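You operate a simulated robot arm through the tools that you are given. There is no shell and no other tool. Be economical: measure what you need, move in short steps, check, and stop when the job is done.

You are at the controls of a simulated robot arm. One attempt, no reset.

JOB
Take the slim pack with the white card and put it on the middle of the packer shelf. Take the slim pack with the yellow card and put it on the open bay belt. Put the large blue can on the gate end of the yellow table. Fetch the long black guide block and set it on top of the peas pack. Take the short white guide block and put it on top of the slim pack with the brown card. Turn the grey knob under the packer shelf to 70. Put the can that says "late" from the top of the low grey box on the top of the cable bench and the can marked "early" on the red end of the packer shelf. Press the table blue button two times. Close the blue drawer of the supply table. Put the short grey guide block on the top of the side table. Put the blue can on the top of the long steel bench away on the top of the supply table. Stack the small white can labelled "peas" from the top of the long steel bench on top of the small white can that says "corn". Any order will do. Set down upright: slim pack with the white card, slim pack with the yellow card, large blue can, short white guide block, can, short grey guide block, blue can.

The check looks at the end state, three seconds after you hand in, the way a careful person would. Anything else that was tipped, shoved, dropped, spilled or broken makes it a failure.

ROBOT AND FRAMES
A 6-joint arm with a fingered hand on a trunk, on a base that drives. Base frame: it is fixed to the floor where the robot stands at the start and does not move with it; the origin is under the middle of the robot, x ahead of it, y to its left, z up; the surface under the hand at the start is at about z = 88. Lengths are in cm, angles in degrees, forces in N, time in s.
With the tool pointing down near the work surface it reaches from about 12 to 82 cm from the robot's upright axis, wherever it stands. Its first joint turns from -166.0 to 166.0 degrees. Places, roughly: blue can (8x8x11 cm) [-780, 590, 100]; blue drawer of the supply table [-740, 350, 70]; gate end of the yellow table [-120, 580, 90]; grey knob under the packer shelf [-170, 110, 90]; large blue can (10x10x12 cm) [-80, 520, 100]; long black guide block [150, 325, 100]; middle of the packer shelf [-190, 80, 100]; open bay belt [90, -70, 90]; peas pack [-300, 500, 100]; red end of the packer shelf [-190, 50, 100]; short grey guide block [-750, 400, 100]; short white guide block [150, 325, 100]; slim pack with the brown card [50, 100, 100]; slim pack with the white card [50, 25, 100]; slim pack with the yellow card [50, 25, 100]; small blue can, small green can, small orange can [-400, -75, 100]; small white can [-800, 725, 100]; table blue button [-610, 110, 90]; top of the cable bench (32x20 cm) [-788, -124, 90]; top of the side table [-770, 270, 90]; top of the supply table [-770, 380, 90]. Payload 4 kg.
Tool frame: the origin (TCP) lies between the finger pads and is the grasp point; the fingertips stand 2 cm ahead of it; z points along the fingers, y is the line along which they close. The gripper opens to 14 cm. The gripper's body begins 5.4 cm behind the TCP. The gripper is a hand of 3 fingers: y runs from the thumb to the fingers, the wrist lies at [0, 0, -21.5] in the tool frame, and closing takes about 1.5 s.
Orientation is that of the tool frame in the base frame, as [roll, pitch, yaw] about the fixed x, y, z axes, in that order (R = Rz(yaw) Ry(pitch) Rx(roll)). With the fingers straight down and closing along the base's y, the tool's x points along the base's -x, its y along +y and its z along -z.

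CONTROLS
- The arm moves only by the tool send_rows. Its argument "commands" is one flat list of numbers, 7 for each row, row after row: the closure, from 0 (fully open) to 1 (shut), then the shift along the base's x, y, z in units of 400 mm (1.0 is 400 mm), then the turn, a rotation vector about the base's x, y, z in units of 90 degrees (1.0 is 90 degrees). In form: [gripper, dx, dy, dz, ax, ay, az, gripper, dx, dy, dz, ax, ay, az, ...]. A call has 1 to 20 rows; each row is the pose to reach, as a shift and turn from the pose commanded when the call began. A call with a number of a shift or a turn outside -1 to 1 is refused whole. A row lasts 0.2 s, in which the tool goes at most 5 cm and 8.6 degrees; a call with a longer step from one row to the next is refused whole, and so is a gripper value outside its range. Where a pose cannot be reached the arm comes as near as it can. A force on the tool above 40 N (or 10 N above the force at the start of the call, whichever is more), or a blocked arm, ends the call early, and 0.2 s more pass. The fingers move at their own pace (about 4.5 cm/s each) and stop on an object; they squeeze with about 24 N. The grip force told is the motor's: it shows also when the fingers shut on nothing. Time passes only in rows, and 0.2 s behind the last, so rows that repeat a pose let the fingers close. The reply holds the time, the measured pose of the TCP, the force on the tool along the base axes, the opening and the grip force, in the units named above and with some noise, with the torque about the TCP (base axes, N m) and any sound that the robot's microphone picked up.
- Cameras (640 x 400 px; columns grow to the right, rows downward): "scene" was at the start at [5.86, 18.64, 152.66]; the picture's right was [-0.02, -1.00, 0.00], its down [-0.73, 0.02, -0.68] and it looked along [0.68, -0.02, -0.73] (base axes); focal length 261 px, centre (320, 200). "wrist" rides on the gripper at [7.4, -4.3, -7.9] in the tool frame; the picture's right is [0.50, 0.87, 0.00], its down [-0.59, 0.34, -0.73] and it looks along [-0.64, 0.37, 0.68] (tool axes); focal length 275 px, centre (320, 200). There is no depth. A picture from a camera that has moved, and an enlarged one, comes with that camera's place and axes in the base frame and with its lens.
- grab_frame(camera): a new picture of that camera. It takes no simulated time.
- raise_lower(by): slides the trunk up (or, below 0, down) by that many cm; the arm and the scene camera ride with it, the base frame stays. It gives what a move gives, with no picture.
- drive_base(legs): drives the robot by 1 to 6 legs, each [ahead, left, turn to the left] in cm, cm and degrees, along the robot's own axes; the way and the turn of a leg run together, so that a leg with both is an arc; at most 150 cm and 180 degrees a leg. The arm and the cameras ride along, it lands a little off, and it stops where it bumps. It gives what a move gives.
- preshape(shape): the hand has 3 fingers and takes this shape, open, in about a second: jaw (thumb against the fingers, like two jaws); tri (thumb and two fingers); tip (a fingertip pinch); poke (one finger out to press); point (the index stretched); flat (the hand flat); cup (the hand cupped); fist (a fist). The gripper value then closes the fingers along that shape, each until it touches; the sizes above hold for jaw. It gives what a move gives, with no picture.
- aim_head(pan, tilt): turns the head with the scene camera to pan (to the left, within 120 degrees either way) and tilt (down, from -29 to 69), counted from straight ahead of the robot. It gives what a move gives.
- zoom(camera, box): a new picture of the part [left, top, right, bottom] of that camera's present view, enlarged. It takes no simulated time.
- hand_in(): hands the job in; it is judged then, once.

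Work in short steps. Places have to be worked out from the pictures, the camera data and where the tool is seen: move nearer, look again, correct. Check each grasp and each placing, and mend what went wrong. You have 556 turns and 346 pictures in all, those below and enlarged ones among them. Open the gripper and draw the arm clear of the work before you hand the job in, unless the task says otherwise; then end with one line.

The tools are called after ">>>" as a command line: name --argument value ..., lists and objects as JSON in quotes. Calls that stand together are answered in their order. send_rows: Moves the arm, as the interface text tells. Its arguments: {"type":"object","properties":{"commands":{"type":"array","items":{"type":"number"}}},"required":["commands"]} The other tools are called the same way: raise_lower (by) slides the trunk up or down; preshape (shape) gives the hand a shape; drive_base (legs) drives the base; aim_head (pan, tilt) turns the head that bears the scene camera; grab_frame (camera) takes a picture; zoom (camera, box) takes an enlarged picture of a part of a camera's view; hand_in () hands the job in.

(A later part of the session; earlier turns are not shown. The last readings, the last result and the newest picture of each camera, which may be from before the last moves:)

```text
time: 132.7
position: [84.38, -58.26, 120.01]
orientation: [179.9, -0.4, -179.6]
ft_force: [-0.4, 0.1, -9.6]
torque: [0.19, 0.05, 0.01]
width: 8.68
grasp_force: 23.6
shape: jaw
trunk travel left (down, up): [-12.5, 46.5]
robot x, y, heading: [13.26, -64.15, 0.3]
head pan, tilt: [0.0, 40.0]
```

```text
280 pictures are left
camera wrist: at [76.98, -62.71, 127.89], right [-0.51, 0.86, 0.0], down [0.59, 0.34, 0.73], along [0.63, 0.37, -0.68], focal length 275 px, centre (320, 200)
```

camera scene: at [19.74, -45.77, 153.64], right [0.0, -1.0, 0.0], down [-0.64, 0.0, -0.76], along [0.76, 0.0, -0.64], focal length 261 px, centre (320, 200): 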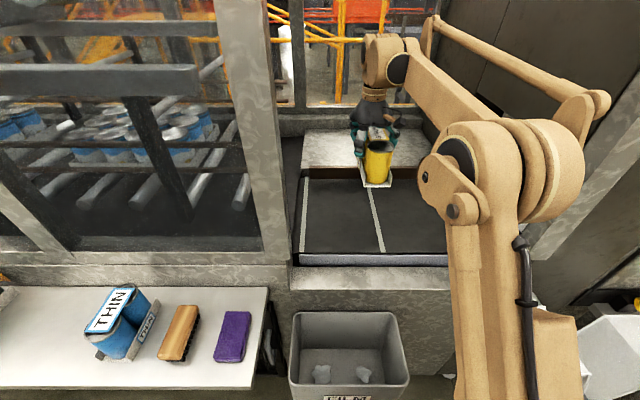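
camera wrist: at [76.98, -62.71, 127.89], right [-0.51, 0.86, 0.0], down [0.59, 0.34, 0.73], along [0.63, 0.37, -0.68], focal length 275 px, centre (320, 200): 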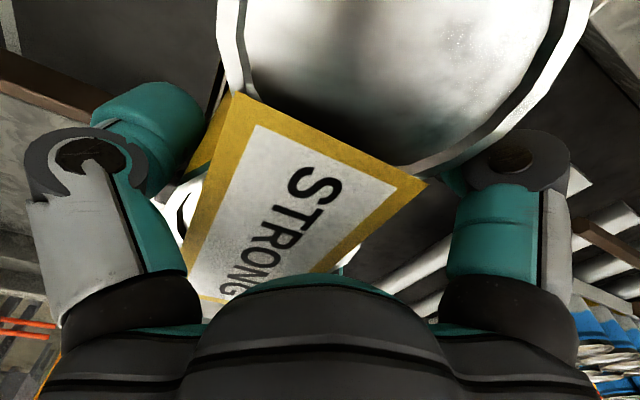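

Over the belt; shift 4 cm deeper to centre it and lower.

>>> send_rows --commands '[1, 0.1, 0, 0, 0, 0, 0, 1, 0.1, 0, -0.1, 0, 0, 0, 1, 0.1, 0, -0.2, 0, 0, 0, 1, 0.1, 0, -0.3, 0, 0, 0, 1, 0.1, 0, -0.4, 0, 0, 0, 1, 0.1, 0, -0.46, 0, 0, 0]'

>>> send_rows --commands '[1, 0, 0, -0.01, 0, 0, 0, 1, 0, 0, -0.02, 0, 0, 0, 1, 0, 0, -0.03, 0, 0, 0, 1, 0, 0, -0.04, 0, 0, 0, 1, 0, 0, -0.05, 0, 0, 0, 1, 0, 0, -0.06, 0, 0, 0, 1, 0, 0, -0.07, 0, 0, 0, 1, 0, 0, -0.08, 0, 0, 0, 1, 0, 0, -0.09, 0, 0, 0, 1, 0, 0, -0.1, 0, 0, 0, 1, 0, 0, -0.11, 0, 0, 0, 1, 0, 0, -0.12, 0, 0, 0, 1, 0, 0, -0.13, 0, 0, 0, 1, 0, 0, -0.14, 0, 0, 0, 1, 0, 0, -0.15, 0, 0, 0, 1, 0, 0, -0.16, 0, 0, 0]'

>>> grab_frame --camera "scene"

```text
time: 134.1
position: [88.55, -58.0, 101.42]
orientation: [180.0, -0.3, -179.7]
ft_force: [0.6, 0.6, -10.1]
torque: [0.2, 0.08, 0.0]
width: 8.67
grasp_force: 24.4
shape: jaw
trunk travel left (down, up): [-12.5, 46.5]
robot x, y, heading: [13.14, -64.68, 0.0]
head pan, tilt: [0.0, 40.0]
```

```text
time: 136.5
position: [88.55, -57.95, 97.57]
orientation: [-180.0, 0.0, -179.5]
ft_force: [6.1, 1.5, 28.2]
torque: [-0.76, 0.16, 0.2]
width: 8.54
grasp_force: 23.6
shape: jaw
trunk travel left (down, up): [-12.5, 46.5]
robot x, y, heading: [13.14, -64.94, 0.2]
head pan, tilt: [0.0, 40.0]
stopped in row 11: the force on the tool passed its limit at 43 N (the readings are from after the stop); the commanded pose is now the measured one
```

```text
279 pictures are left
camera scene: at [19.33, -45.76, 153.69], right [0.0, -1.0, 0.0], down [-0.64, 0.0, -0.77], along [0.77, 0.0, -0.64], focal length 261 px, centre (320, 200)
```

scene: 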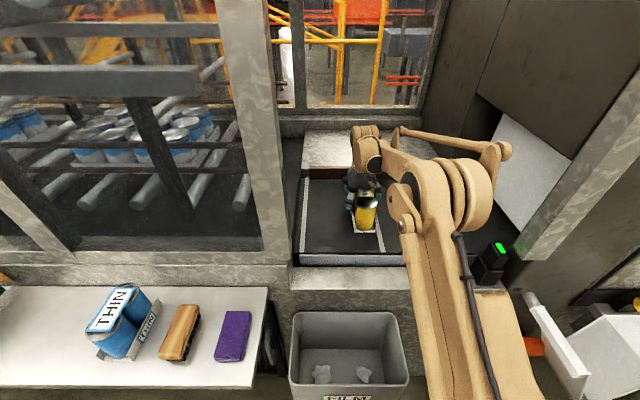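

Touchdown at ~z 89.7. Check it isn't resting on the light strip before releasing.

>>> zoom --camera "scene" --box '[290, 150, 450, 250]'

```text
4.00 times, centred on (370, 200) of scene
camera zoom: at [19.33, -45.76, 153.69], right [0.0, -1.0, 0.0], down [-0.64, 0.0, -0.77], along [0.77, 0.0, -0.64], focal length 1046 px, centre (120, 200)
```

zoom: 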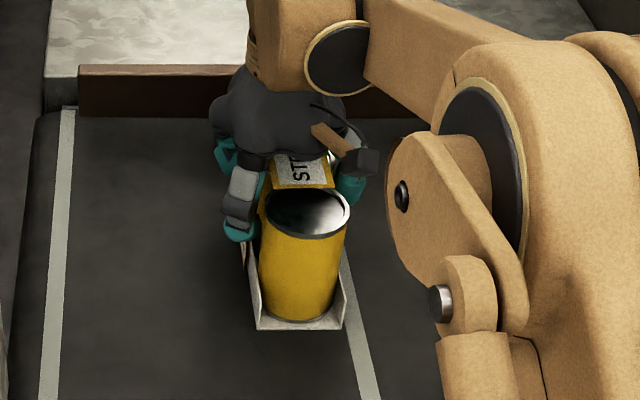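

The right tray edge touches the strip; lift, shift 6 cm to +y between strips, and set down again.

>>> send_rows --commands '[1, 0, 0, 0.04, 0, 0, 0, 1, 0, 0.07, 0.04, 0, 0, 0, 1, 0, 0.14, 0.04, 0, 0, 0, 1, 0, 0.14, 0.03, 0, 0, 0, 1, 0, 0.14, 0.02, 0, 0, 0, 1, 0, 0.14, 0.01, 0, 0, 0, 1, 0, 0.14, 0.0, 0, 0, 0, 1, 0, 0.14, -0.007, 0, 0, 0, 1, 0, 0.14, -0.014, 0, 0, 0, 1, 0, 0.14, -0.021, 0, 0, 0, 1, 0, 0.14, -0.028, 0, 0, 0, 1, 0, 0.14, -0.035, 0, 0, 0]'

>>> zoom --camera "scene" --box '[290, 150, 450, 250]'

```text
time: 138.2
position: [88.58, -52.32, 97.69]
orientation: [180.0, 0.1, -179.5]
ft_force: [5.2, 1.3, 26.1]
torque: [-0.79, 0.28, 0.18]
width: 8.51
grasp_force: 24.0
shape: jaw
trunk travel left (down, up): [-12.5, 46.5]
robot x, y, heading: [13.16, -64.47, 0.4]
head pan, tilt: [0.0, 40.0]
stopped in row 8: the force on the tool passed its limit at 44 N (the readings are from after the stop); the commanded pose is now the measured one
```

```text
4.00 times, centred on (370, 200) of scene
camera zoom: at [19.38, -45.79, 153.69], right [0.01, -1.0, 0.0], down [-0.64, 0.0, -0.77], along [0.77, 0.0, -0.64], focal length 1046 px, centre (120, 200)
```

zoom: 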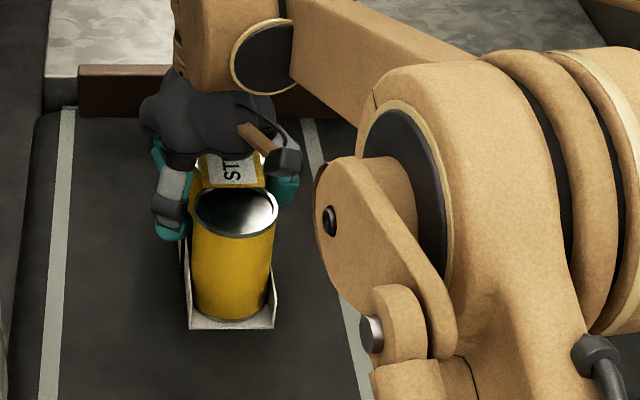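

Same height, so the strip is flat, but now it sits cleanly between. Release and rise.

>>> send_rows --commands '[1, 0, 0, 0.004, 0, 0, 0, 0.4, 0, 0, 0.004, 0, 0, 0, 0, 0, 0, 0.004, 0, 0, 0, 0, 0, 0, 0.004, 0, 0, 0, 0, 0, 0, 0.004, 0, 0, 0, 0, 0, 0, 0.004, 0, 0, 0, 0, 0, 0, 0.004, 0, 0, 0, 0, 0, 0, 0.004, 0, 0, 0, 0, 0, 0, 0.05, 0, 0, 0, 0, 0, 0, 0.1, 0, 0, 0, 0, 0, 0, 0.2, 0, 0, 0, 0, 0, 0, 0.3, 0, 0, 0, 0, 0, 0, 0.4, 0, 0, 0, 0, 0, 0, 0.5, 0, 0, 0]'

>>> grab_frame --camera "scene"

```text
time: 141.2
position: [88.93, -52.32, 117.38]
orientation: [-180.0, -0.1, -179.6]
ft_force: [0.0, 0.2, -0.3]
torque: [0.0, 0.03, 0.02]
width: 14.0
grasp_force: 0.1
shape: jaw
trunk travel left (down, up): [-12.5, 46.5]
robot x, y, heading: [13.38, -64.26, 0.4]
head pan, tilt: [0.0, 40.0]
```

```text
276 pictures are left
camera scene: at [19.63, -45.77, 153.65], right [0.0, -1.0, 0.0], down [-0.64, 0.0, -0.77], along [0.77, 0.0, -0.64], focal length 261 px, centre (320, 200)
```

scene: 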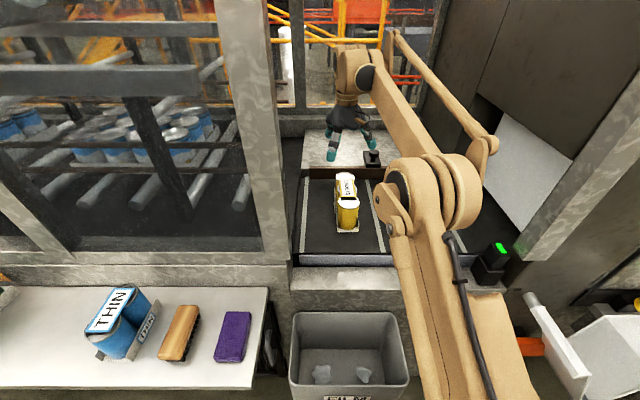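

Yellow pack upright on the belt. Retract, then head toward the guide blocks.

>>> send_rows --commands '[0, -0.12, 0, 0, 0, 0, 0, 0, -0.24, 0, 0, 0, 0, 0, 0, -0.36, 0, 0, 0, 0, 0, 0, -0.48, 0, 0, 0, 0, 0, 0, -0.6, -0.05, 0, 0, 0, 0, 0, -0.72, -0.1, 0, 0, 0, 0, 0, -0.84, -0.15, 0, 0, 0, 0, 0, -0.95, -0.2, 0, 0, 0, 0]'

>>> drive_base --legs '[[-75, 0, 0], [0, 0, 90], [150, 0, 0]]'

>>> aim_head --pan 0 --tilt 15

>>> grab_frame --camera "scene"

```text
refused: row 5 steps farther than a row can; nothing moved
```

```text
time: 156.2
position: [-77.31, 162.72, 117.32]
orientation: [179.9, -0.1, -88.8]
ft_force: [-0.2, -0.2, 0.2]
torque: [0.02, 0.03, -0.02]
width: 13.99
grasp_force: 0.1
shape: jaw
trunk travel left (down, up): [-12.5, 46.5]
robot x, y, heading: [-63.93, 87.39, 91.2]
head pan, tilt: [0.0, 40.0]
```

```text
time: 157.1
position: [-77.28, 162.67, 117.45]
orientation: [180.0, -0.1, -88.8]
ft_force: [0.8, -0.3, -1.0]
torque: [0.0, 0.04, 0.02]
width: 13.96
grasp_force: 0.0
shape: jaw
trunk travel left (down, up): [-12.5, 46.5]
robot x, y, heading: [-64.09, 87.65, 91.3]
head pan, tilt: [0.0, 15.0]
```

```text
275 pictures are left
camera scene: at [-83.26, 94.1, 157.6], right [1.0, 0.02, 0.0], down [0.0, -0.26, -0.97], along [-0.02, 0.97, -0.26], focal length 261 px, centre (320, 200)
```

scene: 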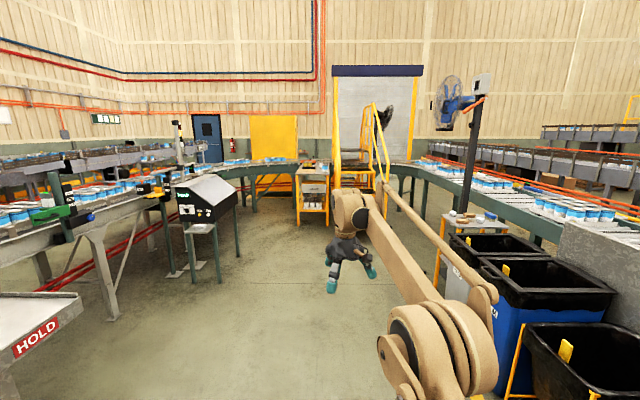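

(The arm rode out extended but without contact.) Zoom at the table on the right near the bins, and at the yellow rack ahead.

>>> zoom --camera "scene" --box '[420, 160, 580, 260]'

>>> zoom --camera "scene" --box '[230, 130, 390, 230]'

```text
4.00 times, centred on (500, 210) of scene
camera zoom: at [-83.26, 94.1, 157.6], right [1.0, 0.02, 0.0], down [0.0, -0.26, -0.97], along [-0.02, 0.97, -0.26], focal length 1046 px, centre (-400, 160)
```

zoom: 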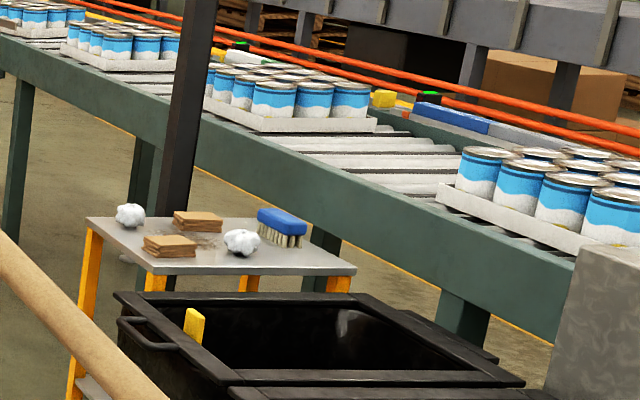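

```text
4.00 times, centred on (310, 180) of scene
camera zoom: at [-83.26, 94.1, 157.6], right [1.0, 0.02, 0.0], down [0.0, -0.26, -0.97], along [-0.02, 0.97, -0.26], focal length 1046 px, centre (360, 280)
```

zoom: 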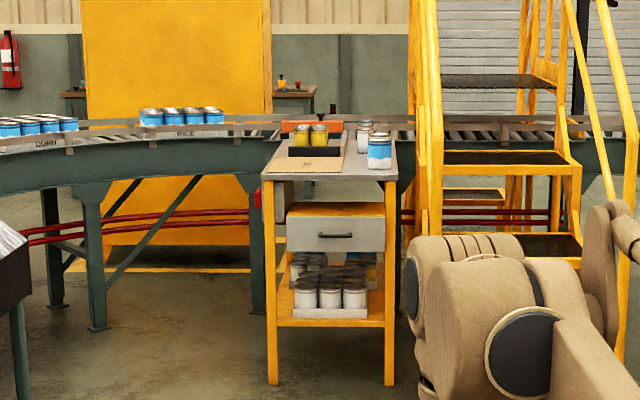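

Guide blocks seem to lie on the conveyor's far frame; the yellow table with cans is ahead. Retract the arm and drive up to y≈300 to look right.

>>> send_rows --commands '[0, 0, -0.12, 0, 0, 0, 0, 0, 0, -0.24, 0, 0, 0, 0, 0, 0, -0.36, 0, 0, 0, 0, 0, 0, -0.48, 0, 0, 0, 0, 0, 0.05, -0.59, 0, 0, 0, 0, 0, 0.1, -0.7, 0, 0, 0, 0, 0, 0.15, -0.81, 0, 0, 0, 0, 0, 0.2, -0.92, 0, 0, 0, 0, 0, 0.25, -1.0, 0.05, 0, 0, 0]'

>>> drive_base --legs '[[130, 0, 0], [90, 0, 0]]'

>>> aim_head --pan -70 --tilt 20

>>> grab_frame --camera "scene"

```text
time: 159.1
position: [-67.05, 122.49, 119.39]
orientation: [179.9, 0.0, -88.8]
ft_force: [0.0, -0.4, 0.6]
torque: [0.05, 0.01, 0.0]
width: 14.03
grasp_force: 0.1
shape: jaw
trunk travel left (down, up): [-12.5, 46.5]
robot x, y, heading: [-63.88, 87.5, 90.6]
head pan, tilt: [0.0, 15.0]
```

```text
time: 170.1
position: [-74.65, 344.73, 119.36]
orientation: [180.0, 0.0, -88.1]
ft_force: [0.4, 0.9, -0.1]
torque: [0.01, -0.01, 0.05]
width: 14.0
grasp_force: 0.0
shape: jaw
trunk travel left (down, up): [-12.5, 46.5]
robot x, y, heading: [-71.06, 309.79, 91.7]
head pan, tilt: [0.0, 15.0]
```

```text
time: 171.5
position: [-74.66, 344.71, 119.28]
orientation: [-179.9, 0.0, -88.0]
ft_force: [0.2, -0.1, 0.3]
torque: [-0.02, 0.03, -0.03]
width: 13.98
grasp_force: 0.0
shape: jaw
trunk travel left (down, up): [-12.5, 46.5]
robot x, y, heading: [-71.04, 309.23, 91.9]
head pan, tilt: [-70.0, 20.0]
```

```text
272 pictures are left
camera scene: at [-81.52, 310.06, 156.8], right [0.37, -0.93, 0.0], down [-0.32, -0.13, -0.94], along [0.87, 0.35, -0.34], focal length 261 px, centre (320, 200)
```

scene: 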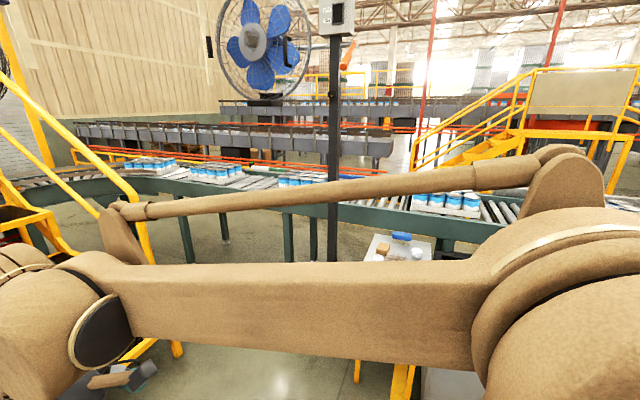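

The arm blocks the view; turn the base to face +x.

>>> drive_base --legs '[[0, 0, -92]]'

>>> aim_head --pan 10 --tilt 25

>>> grab_frame --camera "scene"

>>> zoom --camera "scene" --box '[230, 100, 470, 250]'

```text
time: 175.9
position: [-35.6, 310.41, 119.48]
orientation: [-179.9, 0.1, 178.0]
ft_force: [0.4, -0.8, -0.5]
torque: [0.0, 0.02, 0.02]
width: 13.98
grasp_force: 0.1
shape: jaw
trunk travel left (down, up): [-12.5, 46.5]
robot x, y, heading: [-70.96, 309.08, -1.9]
head pan, tilt: [-70.0, 20.0]
```

```text
time: 177.4
position: [-35.42, 310.35, 119.36]
orientation: [180.0, 0.0, 177.9]
ft_force: [-0.2, 0.1, 0.0]
torque: [0.01, -0.01, -0.01]
width: 13.99
grasp_force: 0.1
shape: jaw
trunk travel left (down, up): [-12.5, 46.5]
robot x, y, heading: [-70.92, 309.12, -2.3]
head pan, tilt: [10.0, 25.0]
```

```text
271 pictures are left
camera scene: at [-63.32, 329.48, 155.99], right [0.13, -0.99, 0.0], down [-0.42, -0.06, -0.91], along [0.9, 0.12, -0.42], focal length 261 px, centre (320, 200)
```

scene: 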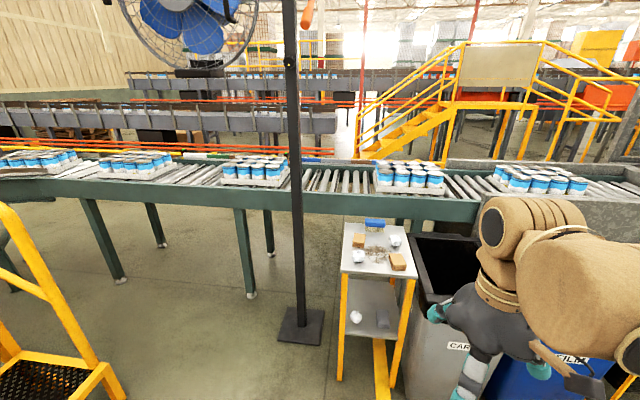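

```text
2.67 times, centred on (350, 175) of scene
camera zoom: at [-63.32, 329.48, 155.99], right [0.13, -0.99, 0.0], down [-0.42, -0.06, -0.91], along [0.9, 0.12, -0.42], focal length 697 px, centre (240, 267)
```

zoom: 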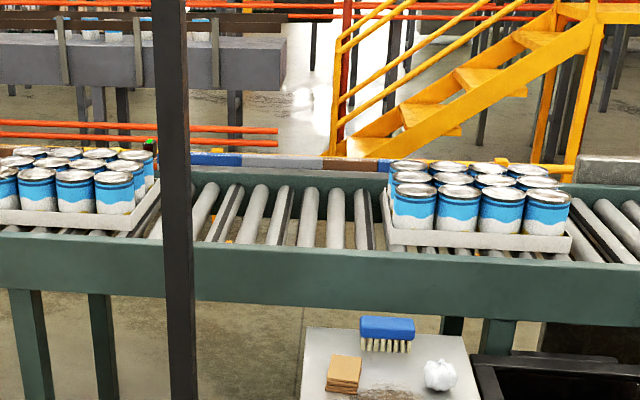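

The coloured blocks run along the far frame rail. Zoom tightly along it.

>>> zoom --camera "scene" --box '[100, 140, 260, 180]'

>>> zoom --camera "scene" --box '[260, 145, 380, 185]'

>>> zoom --camera "scene" --box '[380, 145, 480, 180]'

```text
4.00 times, centred on (180, 160) of scene
camera zoom: at [-63.32, 329.48, 155.99], right [0.13, -0.99, 0.0], down [-0.42, -0.06, -0.91], along [0.9, 0.12, -0.42], focal length 1046 px, centre (880, 360)
```

zoom: 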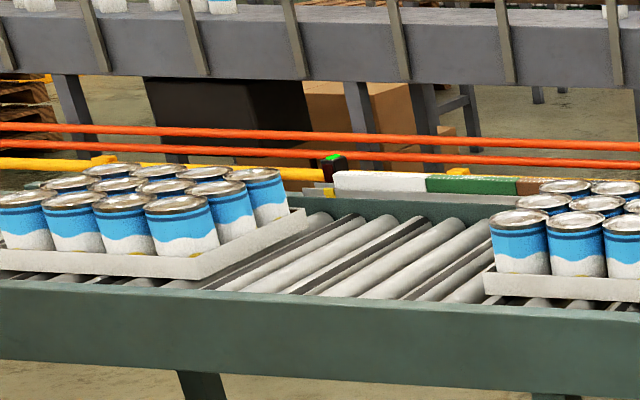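

```text
5.33 times, centred on (320, 165) of scene
camera zoom: at [-63.32, 329.48, 155.99], right [0.13, -0.99, 0.0], down [-0.42, -0.06, -0.91], along [0.9, 0.12, -0.42], focal length 1394 px, centre (320, 387)
```

zoom: 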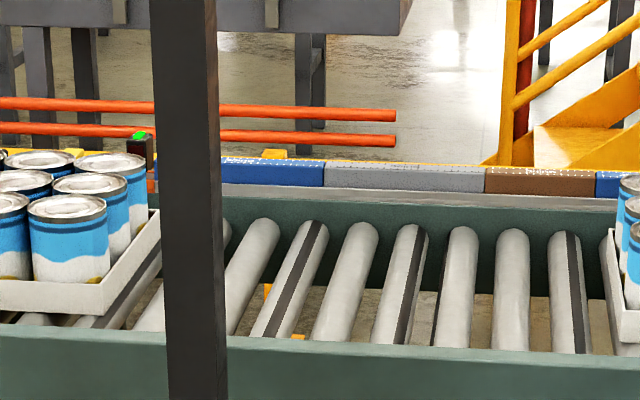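

```text
6.40 times, centred on (430, 162) of scene
camera zoom: at [-63.32, 329.48, 155.99], right [0.13, -0.99, 0.0], down [-0.42, -0.06, -0.91], along [0.9, 0.12, -0.42], focal length 1673 px, centre (-384, 440)
```

zoom: 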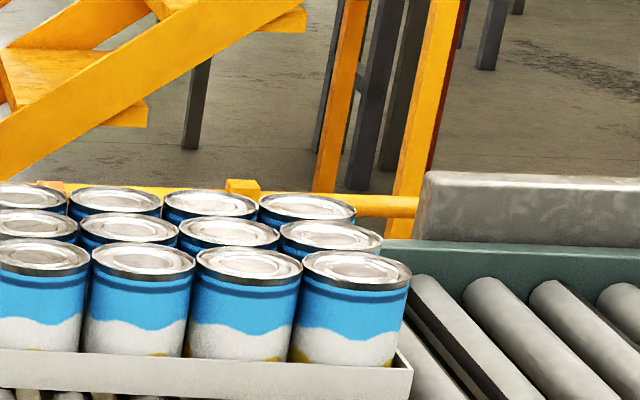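

White/green/blue/grey/brown blocks are visible, but the region behind the can tray is hidden. Raise the trunk to look over.

>>> raise_lower --by 44

>>> grab_frame --camera "scene"

>>> zoom --camera "scene" --box '[260, 90, 500, 240]'

>>> zoom --camera "scene" --box '[40, 100, 280, 250]'

```text
refused: 44 is not a number from -40 to 40
```

```text
266 pictures are left
camera scene: at [-63.32, 329.48, 155.99], right [0.13, -0.99, 0.0], down [-0.42, -0.06, -0.91], along [0.9, 0.12, -0.42], focal length 261 px, centre (320, 200)
```

scene: 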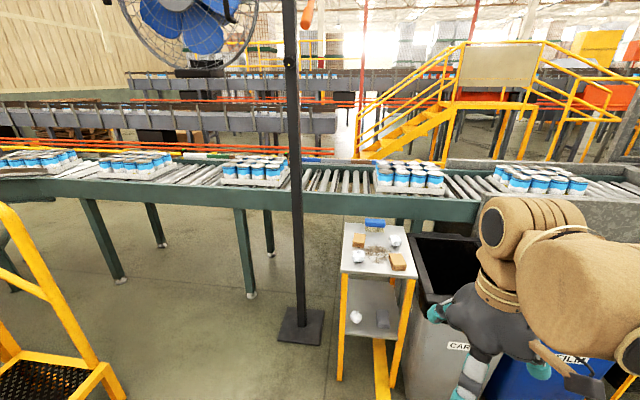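

```text
2.67 times, centred on (380, 165) of scene
camera zoom: at [-63.32, 329.48, 155.99], right [0.13, -0.99, 0.0], down [-0.42, -0.06, -0.91], along [0.9, 0.12, -0.42], focal length 697 px, centre (160, 293)
```

zoom: 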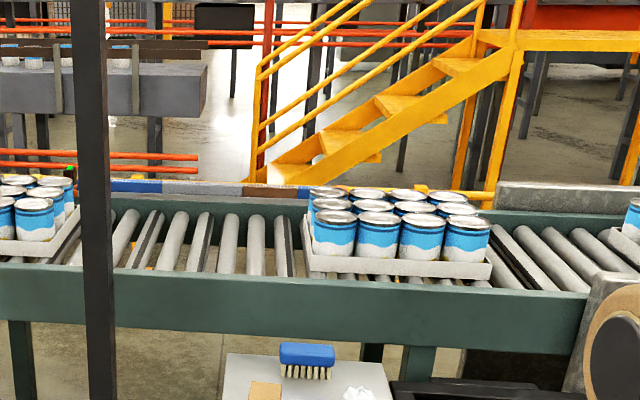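

```text
2.67 times, centred on (160, 175) of scene
camera zoom: at [-63.32, 329.48, 155.99], right [0.13, -0.99, 0.0], down [-0.42, -0.06, -0.91], along [0.9, 0.12, -0.42], focal length 697 px, centre (747, 267)
```

zoom: 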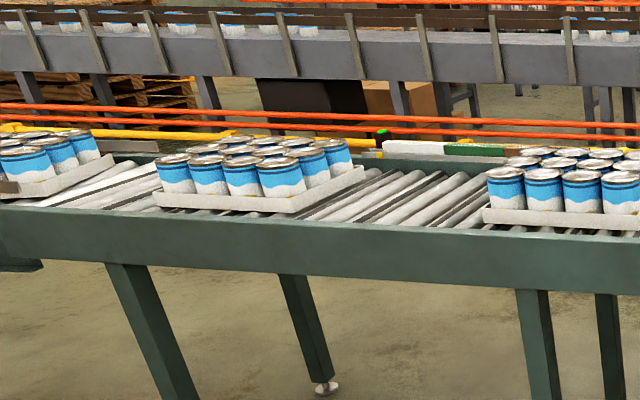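

>>> raise_lower --by 40

>>> aim_head --pan 5 --tilt 30

>>> zoom --camera "scene" --box '[240, 90, 480, 240]'

>>> zoom --camera "scene" --box '[20, 90, 260, 240]'

```text
time: 181.2
position: [-35.42, 310.39, 159.29]
orientation: [179.9, 0.0, 177.9]
ft_force: [0.5, -0.3, -0.1]
torque: [0.01, -0.01, 0.01]
width: 14.0
grasp_force: 0.0
shape: jaw
trunk travel left (down, up): [-52.5, 6.5]
robot x, y, heading: [-71.04, 309.7, -2.2]
head pan, tilt: [10.0, 25.0]
```

```text
time: 181.9
position: [-35.55, 310.4, 159.3]
orientation: [-180.0, -0.1, 178.0]
ft_force: [0.0, 0.1, -0.1]
torque: [0.01, 0.01, 0.02]
width: 14.0
grasp_force: 0.1
shape: jaw
trunk travel left (down, up): [-52.5, 6.5]
robot x, y, heading: [-70.91, 309.46, -2.1]
head pan, tilt: [5.0, 30.0]
```

```text
2.67 times, centred on (360, 165) of scene
camera zoom: at [-63.42, 328.69, 195.19], right [0.05, -1.0, 0.0], down [-0.5, -0.02, -0.87], along [0.87, 0.04, -0.5], focal length 697 px, centre (213, 293)
```

zoom: 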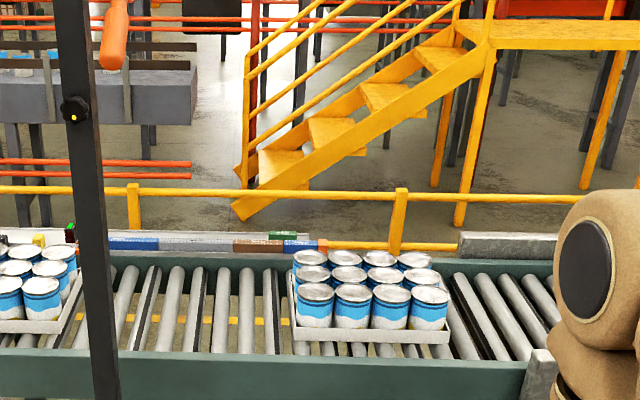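

```text
2.67 times, centred on (140, 165) of scene
camera zoom: at [-63.42, 328.69, 195.19], right [0.05, -1.0, 0.0], down [-0.5, -0.02, -0.87], along [0.87, 0.04, -0.5], focal length 697 px, centre (800, 293)
```

zoom: 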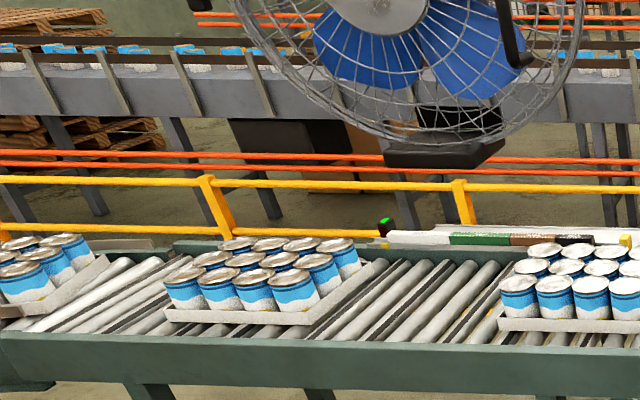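

Better. Zoom in harder on the block row.

>>> zoom --camera "scene" --box '[160, 160, 280, 200]'

>>> zoom --camera "scene" --box '[260, 165, 420, 215]'

```text
5.33 times, centred on (220, 180) of scene
camera zoom: at [-63.42, 328.69, 195.19], right [0.05, -1.0, 0.0], down [-0.5, -0.02, -0.87], along [0.87, 0.04, -0.5], focal length 1394 px, centre (853, 307)
```

zoom: 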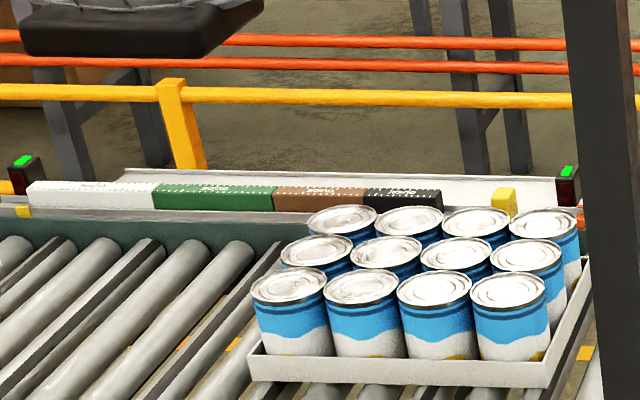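

```text
4.00 times, centred on (340, 190) of scene
camera zoom: at [-63.42, 328.69, 195.19], right [0.05, -1.0, 0.0], down [-0.5, -0.02, -0.87], along [0.87, 0.04, -0.5], focal length 1046 px, centre (240, 240)
```

zoom: 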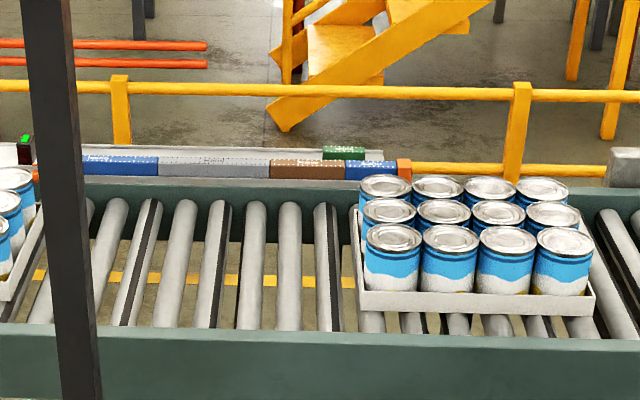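

Left line of blocks reads white, green, brown, black (black near (142, 412)). I'll move to about (25, 395), between the pole and the stairs, for a closer look.

>>> drive_base --legs '[[0, 82, 2], [60, 0, 0]]'

>>> aim_head --pan 0 --tilt 40

>>> grab_frame --camera "scene"

```text
time: 189.3
position: [26.67, 393.62, 159.37]
orientation: [-180.0, 0.0, 179.0]
ft_force: [0.5, 0.7, -0.3]
torque: [0.02, 0.0, 0.01]
width: 14.03
grasp_force: 0.0
shape: jaw
trunk travel left (down, up): [-52.5, 6.5]
robot x, y, heading: [-9.0, 391.41, -1.1]
head pan, tilt: [5.0, 30.0]
```

```text
time: 190.1
position: [26.55, 393.66, 159.42]
orientation: [179.9, 0.0, 179.1]
ft_force: [0.4, 0.5, 0.7]
torque: [-0.01, 0.01, 0.02]
width: 13.99
grasp_force: 0.0
shape: jaw
trunk travel left (down, up): [-52.5, 6.5]
robot x, y, heading: [-8.95, 391.83, -1.2]
head pan, tilt: [0.0, 40.0]
```

```text
259 pictures are left
camera scene: at [-2.23, 410.55, 193.66], right [-0.02, -1.0, 0.0], down [-0.64, 0.01, -0.77], along [0.77, -0.01, -0.64], focal length 261 px, centre (320, 200)
```

scene: 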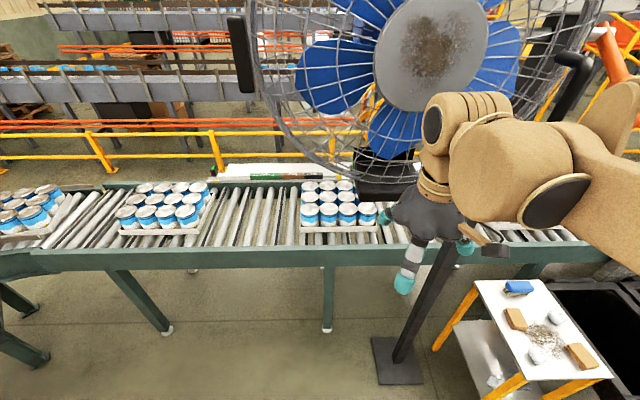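

The fan hangs close; lower the trunk at once to stay under it, then look.

>>> raise_lower --by -40

>>> grab_frame --camera "scene"

>>> zoom --camera "scene" --box '[180, 60, 420, 210]'

```text
time: 193.9
position: [26.55, 393.75, 119.34]
orientation: [-180.0, 0.0, 179.1]
ft_force: [-0.3, 0.3, 0.3]
torque: [0.02, -0.03, -0.01]
width: 14.0
grasp_force: 0.0
shape: jaw
trunk travel left (down, up): [-12.5, 46.5]
robot x, y, heading: [-9.19, 391.85, -1.1]
head pan, tilt: [0.0, 40.0]
```

```text
258 pictures are left
camera scene: at [-2.25, 410.54, 153.66], right [-0.02, -1.0, 0.0], down [-0.64, 0.01, -0.77], along [0.77, -0.01, -0.64], focal length 261 px, centre (320, 200)
```

scene: 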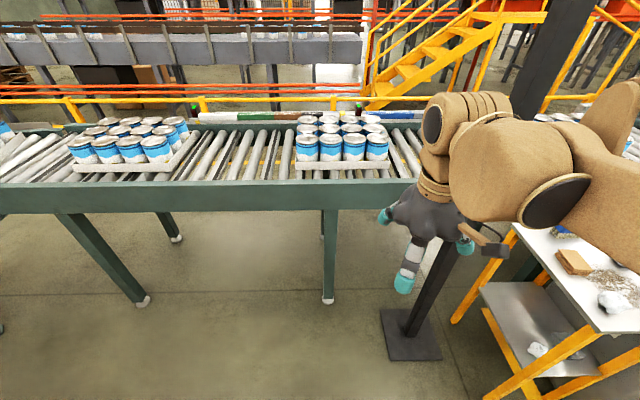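

```text
2.67 times, centred on (300, 135) of scene
camera zoom: at [-2.25, 410.54, 153.66], right [-0.02, -1.0, 0.0], down [-0.64, 0.01, -0.77], along [0.77, -0.01, -0.64], focal length 697 px, centre (373, 373)
```

zoom: 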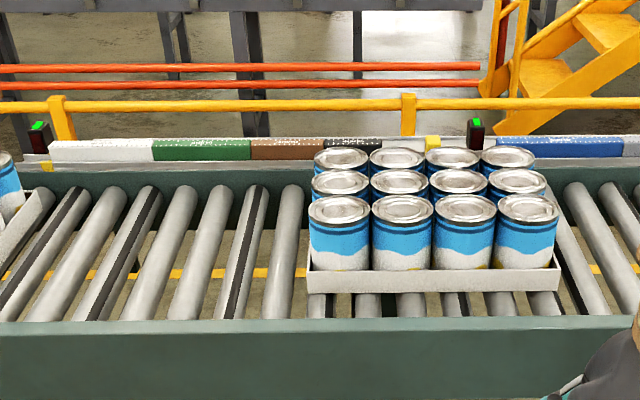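

Zoom at maximum to read markings and check lengths of the black and white blocks.

>>> zoom --camera "scene" --box '[190, 100, 270, 130]'

>>> zoom --camera "scene" --box '[280, 95, 420, 140]'

```text
8.00 times, centred on (230, 115) of scene
camera zoom: at [-2.25, 410.54, 153.66], right [-0.02, -1.0, 0.0], down [-0.64, 0.01, -0.77], along [0.77, -0.01, -0.64], focal length 2091 px, centre (1040, 880)
```

zoom: 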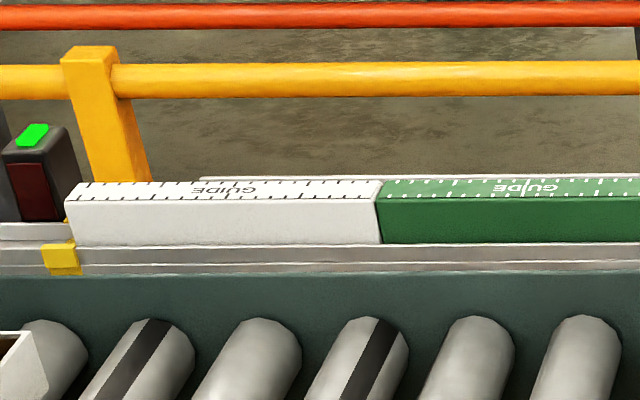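

```text
4.57 times, centred on (350, 118) of scene
camera zoom: at [-2.25, 410.54, 153.66], right [-0.02, -1.0, 0.0], down [-0.64, 0.01, -0.77], along [0.77, -0.01, -0.64], focal length 1195 px, centre (183, 577)
```

zoom: 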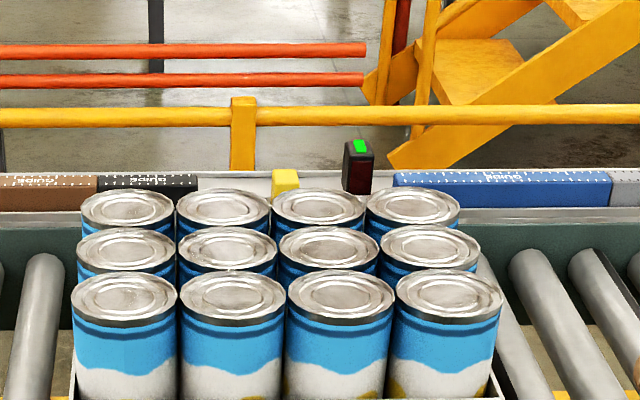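

These are guide blocks (marked GUIDE). Look at the second row to the right from here.

>>> send_rows --commands '[0, -0.1, 0.05, 0, 0, 0, 0, 0, -0.2, 0.15, 0, 0, 0, 0, 0, -0.25, 0.25, 0, 0, 0, 0, 0, -0.28, 0.35, 0, 0, 0, 0, 0, -0.3, 0.45, 0, 0, 0, 0, 0, -0.3, 0.55, 0, 0, 0, 0]'

>>> aim_head --pan -25 --tilt 30

>>> grab_frame --camera "scene"

```text
refused: row 2 steps farther than a row can; nothing moved
```

```text
time: 194.8
position: [26.58, 393.66, 119.36]
orientation: [180.0, 0.1, 179.1]
ft_force: [-0.3, 0.4, 0.5]
torque: [0.03, 0.02, 0.02]
width: 14.0
grasp_force: 0.0
shape: jaw
trunk travel left (down, up): [-12.5, 46.5]
robot x, y, heading: [-8.87, 391.83, -1.0]
head pan, tilt: [-25.0, 30.0]
```

```text
254 pictures are left
camera scene: at [-2.62, 406.73, 155.19], right [-0.44, -0.9, 0.0], down [-0.45, 0.22, -0.87], along [0.78, -0.38, -0.5], focal length 261 px, centre (320, 200)
```

scene: 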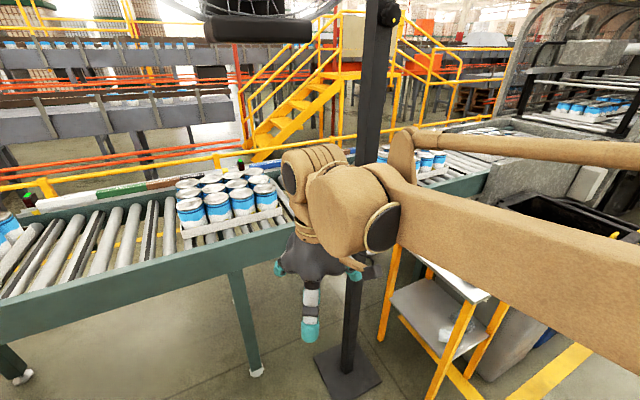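

Swing the hand left in legal steps to clear the view.

>>> send_rows --commands '[0, -0.08, 0.08, 0, 0, 0, 0, 0, -0.14, 0.18, 0, 0, 0, 0, 0, -0.2, 0.28, 0, 0, 0, 0, 0, -0.26, 0.38, 0, 0, 0, 0, 0, -0.3, 0.48, 0, 0, 0, 0, 0, -0.36, 0.58, 0, 0, 0, 0, 0, -0.45, 0.65, 0, 0, 0, 0]'

>>> grab_frame --camera "scene"

```text
time: 196.4
position: [8.48, 419.48, 119.39]
orientation: [180.0, 0.0, 179.0]
ft_force: [-1.0, -0.2, -0.2]
torque: [0.02, 0.01, -0.01]
width: 14.0
grasp_force: 0.1
shape: jaw
trunk travel left (down, up): [-12.5, 46.5]
robot x, y, heading: [-9.27, 391.79, -0.9]
head pan, tilt: [-25.0, 30.0]
```

```text
253 pictures are left
camera scene: at [-2.66, 406.75, 155.19], right [-0.44, -0.9, 0.0], down [-0.45, 0.22, -0.87], along [0.78, -0.38, -0.5], focal length 261 px, centre (320, 200)
```

scene: 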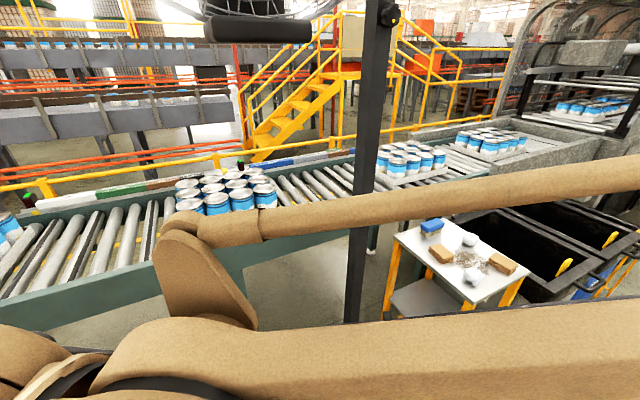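

>>> zoom --camera "scene" --box '[240, 120, 480, 200]'

>>> zoom --camera "scene" --box '[360, 120, 440, 170]'

```text
2.67 times, centred on (360, 160) of scene
camera zoom: at [-2.66, 406.75, 155.19], right [-0.44, -0.9, 0.0], down [-0.45, 0.22, -0.87], along [0.78, -0.38, -0.5], focal length 697 px, centre (213, 307)
```

zoom: 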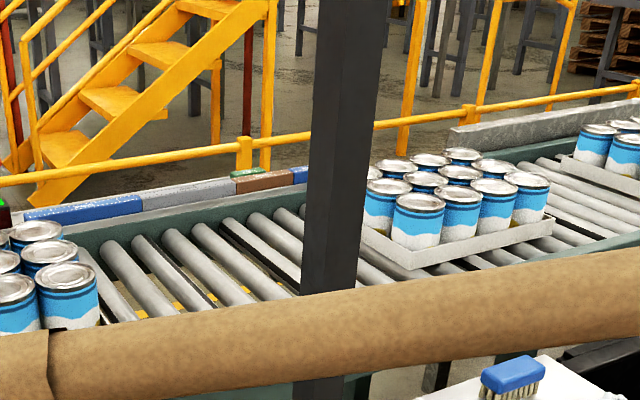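

```text
8.00 times, centred on (400, 145) of scene
camera zoom: at [-2.66, 406.75, 155.19], right [-0.44, -0.9, 0.0], down [-0.45, 0.22, -0.87], along [0.78, -0.38, -0.5], focal length 2091 px, centre (-320, 640)
```

zoom: 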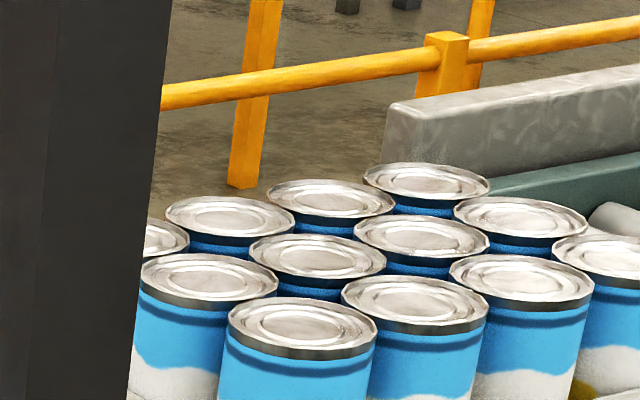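

Nothing black/white in row 2 from here. Check free space on the left (stairs) before moving closer.

>>> aim_head --pan 50 --tilt 35

>>> grab_frame --camera "scene"

```text
time: 197.8
position: [8.49, 419.46, 119.25]
orientation: [-180.0, 0.1, 179.1]
ft_force: [-0.6, 0.1, 0.2]
torque: [0.01, -0.02, 0.02]
width: 14.02
grasp_force: 0.0
shape: jaw
trunk travel left (down, up): [-12.5, 46.5]
robot x, y, heading: [-8.97, 391.94, -1.1]
head pan, tilt: [50.0, 35.0]
```

```text
250 pictures are left
camera scene: at [-4.96, 417.34, 154.41], right [0.75, -0.66, 0.0], down [-0.38, -0.43, -0.82], along [0.54, 0.62, -0.57], focal length 261 px, centre (320, 200)
```

scene: 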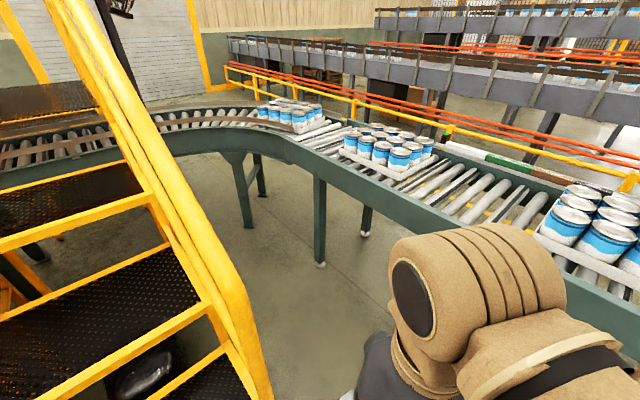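

Stairs lie at x<10, y>455. I go ahead 20, left 30, then ahead to stand at about (45, 422) at the conveyor.

>>> send_rows --commands '[0, 0.05, -0.08, 0, 0, 0, 0, 0, 0.1, -0.18, 0, 0, 0, 0, 0, 0.16, -0.28, 0, 0, 0, 0, 0, 0.22, -0.38, 0, 0, 0, 0, 0, 0.28, -0.48, 0, 0, 0, 0, 0, 0.36, -0.55, 0, 0, 0, 0]'

>>> drive_base --legs '[[18, 0, 0], [0, 31, 1], [32, 0, 0]]'

>>> aim_head --pan -20 --tilt 35

>>> grab_frame --camera "scene"

>>> grab_frame --camera "wrist"

```text
time: 199.2
position: [22.72, 397.72, 119.17]
orientation: [180.0, 0.0, 179.1]
ft_force: [-0.7, 0.3, -0.2]
torque: [-0.01, 0.01, 0.04]
width: 13.97
grasp_force: 0.1
shape: jaw
trunk travel left (down, up): [-12.5, 46.5]
robot x, y, heading: [-9.29, 392.01, -1.2]
head pan, tilt: [50.0, 35.0]
```

```text
time: 202.6
position: [40.57, 426.64, 119.25]
orientation: [179.8, 0.0, -176.3]
ft_force: [-0.2, 0.1, 0.1]
torque: [0.04, -0.04, -0.02]
width: 14.02
grasp_force: 0.1
shape: jaw
trunk travel left (down, up): [-12.5, 46.5]
robot x, y, heading: [9.49, 418.42, 3.4]
head pan, tilt: [50.0, 35.0]
stopped in leg 2: the robot was blocked; the commanded pose is now the measured one
```

```text
time: 204.0
position: [40.56, 426.79, 119.14]
orientation: [180.0, 0.1, -176.3]
ft_force: [1.4, 0.1, 0.4]
torque: [0.04, 0.01, 0.02]
width: 14.01
grasp_force: 0.1
shape: jaw
trunk travel left (down, up): [-12.5, 46.5]
robot x, y, heading: [9.72, 418.34, 3.5]
head pan, tilt: [-20.0, 35.0]
```

```text
249 pictures are left
camera scene: at [14.69, 434.51, 154.41], right [-0.28, -0.96, 0.0], down [-0.55, 0.16, -0.82], along [0.79, -0.23, -0.57], focal length 261 px, centre (320, 200)
```

scene: 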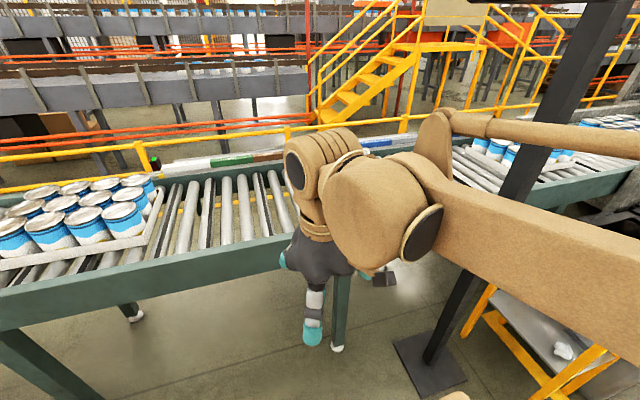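

```text
248 pictures are left
camera wrist: at [33.39, 421.94, 127.08], right [-0.55, 0.83, 0.0], down [0.56, 0.38, 0.73], along [0.61, 0.41, -0.68], focal length 275 px, centre (320, 200)
```

wrist: 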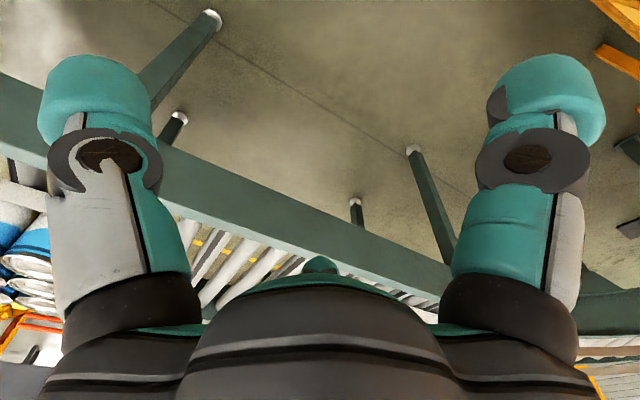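

It bumped (stairs side, presumably fixed). Move ahead away from it.

>>> drive_base --legs '[[36, -3, -3.5]]'

>>> aim_head --pan 0 --tilt 45

>>> grab_frame --camera "scene"

```text
time: 206.3
position: [77.99, 422.75, 119.12]
orientation: [179.9, 0.0, 179.8]
ft_force: [-0.6, -0.2, 0.0]
torque: [-0.02, 0.0, 0.02]
width: 14.01
grasp_force: 0.0
shape: jaw
trunk travel left (down, up): [-12.5, 46.5]
robot x, y, heading: [46.72, 416.16, -0.0]
head pan, tilt: [-20.0, 35.0]
```

```text
time: 207.2
position: [77.97, 422.76, 119.17]
orientation: [-180.0, 0.0, 179.9]
ft_force: [-0.1, -0.6, -0.1]
torque: [0.01, -0.02, 0.02]
width: 14.0
grasp_force: 0.0
shape: jaw
trunk travel left (down, up): [-12.5, 46.5]
robot x, y, heading: [46.5, 416.44, -0.2]
head pan, tilt: [0.0, 45.0]
```

```text
247 pictures are left
camera scene: at [52.55, 435.19, 152.93], right [0.0, -1.0, 0.0], down [-0.71, 0.0, -0.71], along [0.71, 0.0, -0.71], focal length 261 px, centre (320, 200)
```

scene: 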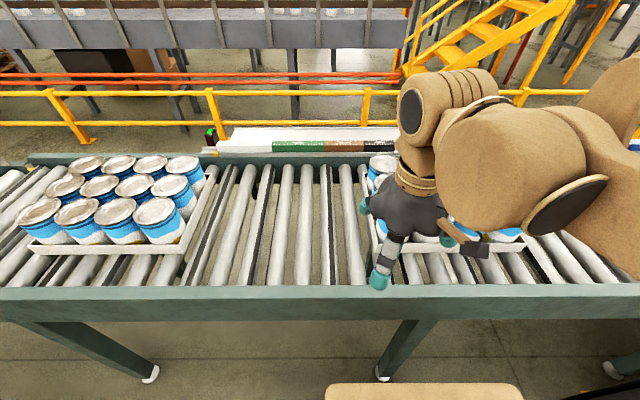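

Behind row 1 is an empty plate. Swing the hand left and look right along row 2 from here.

>>> send_rows --commands '[0, -0.08, 0.08, 0, 0, 0, 0, 0, -0.14, 0.18, 0, 0, 0, 0, 0, -0.2, 0.28, 0, 0, 0, 0, 0, -0.26, 0.38, 0, 0, 0, 0, 0, -0.3, 0.48, 0, 0, 0, 0, 0, -0.36, 0.58, 0, 0, 0, 0]'

>>> aim_head --pan -40 --tilt 25

>>> grab_frame --camera "scene"

>>> zoom --camera "scene" --box '[220, 100, 420, 225]'

```text
time: 208.6
position: [63.33, 445.97, 118.91]
orientation: [180.0, 0.1, 179.9]
ft_force: [-0.1, 0.1, -0.3]
torque: [0.0, 0.04, 0.02]
width: 13.99
grasp_force: 0.1
shape: jaw
trunk travel left (down, up): [-12.5, 46.5]
robot x, y, heading: [46.47, 416.42, -0.3]
head pan, tilt: [0.0, 45.0]
```

```text
time: 209.6
position: [63.46, 445.98, 118.85]
orientation: [-179.9, 0.0, 180.0]
ft_force: [0.1, 0.8, -0.3]
torque: [0.02, -0.01, 0.0]
width: 13.99
grasp_force: 0.1
shape: jaw
trunk travel left (down, up): [-12.5, 46.5]
robot x, y, heading: [46.18, 416.53, -0.0]
head pan, tilt: [-40.0, 25.0]
```

```text
246 pictures are left
camera scene: at [51.46, 429.29, 155.98], right [-0.65, -0.76, 0.0], down [-0.32, 0.27, -0.91], along [0.69, -0.58, -0.42], focal length 261 px, centre (320, 200)
```

scene: 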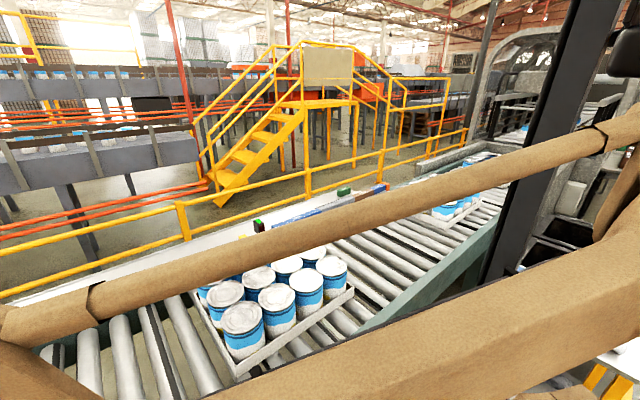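

```text
3.20 times, centred on (320, 162) of scene
camera zoom: at [51.46, 429.29, 155.98], right [-0.65, -0.76, 0.0], down [-0.32, 0.27, -0.91], along [0.69, -0.58, -0.42], focal length 836 px, centre (320, 320)
```

zoom: 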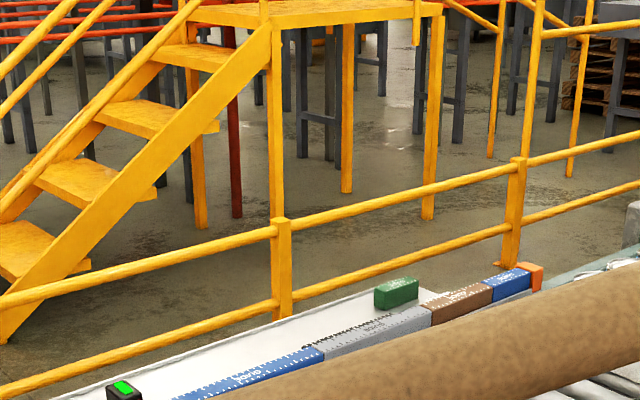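

There's a dark sliver behind the grey block; zoom in.

>>> zoom --camera "scene" --box '[280, 175, 400, 225]'

```text
5.33 times, centred on (340, 200) of scene
camera zoom: at [51.46, 429.29, 155.98], right [-0.65, -0.76, 0.0], down [-0.32, 0.27, -0.91], along [0.69, -0.58, -0.42], focal length 1394 px, centre (213, 200)
```

zoom: 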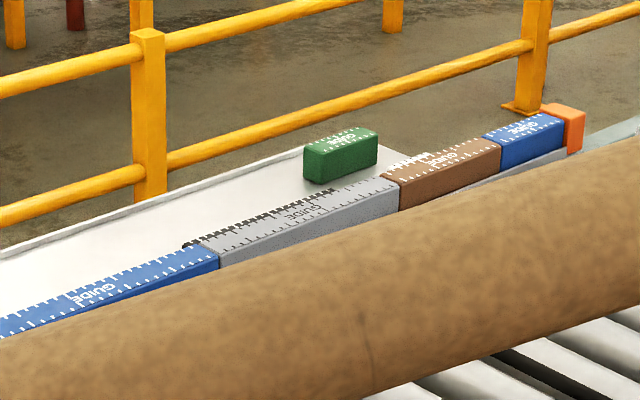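

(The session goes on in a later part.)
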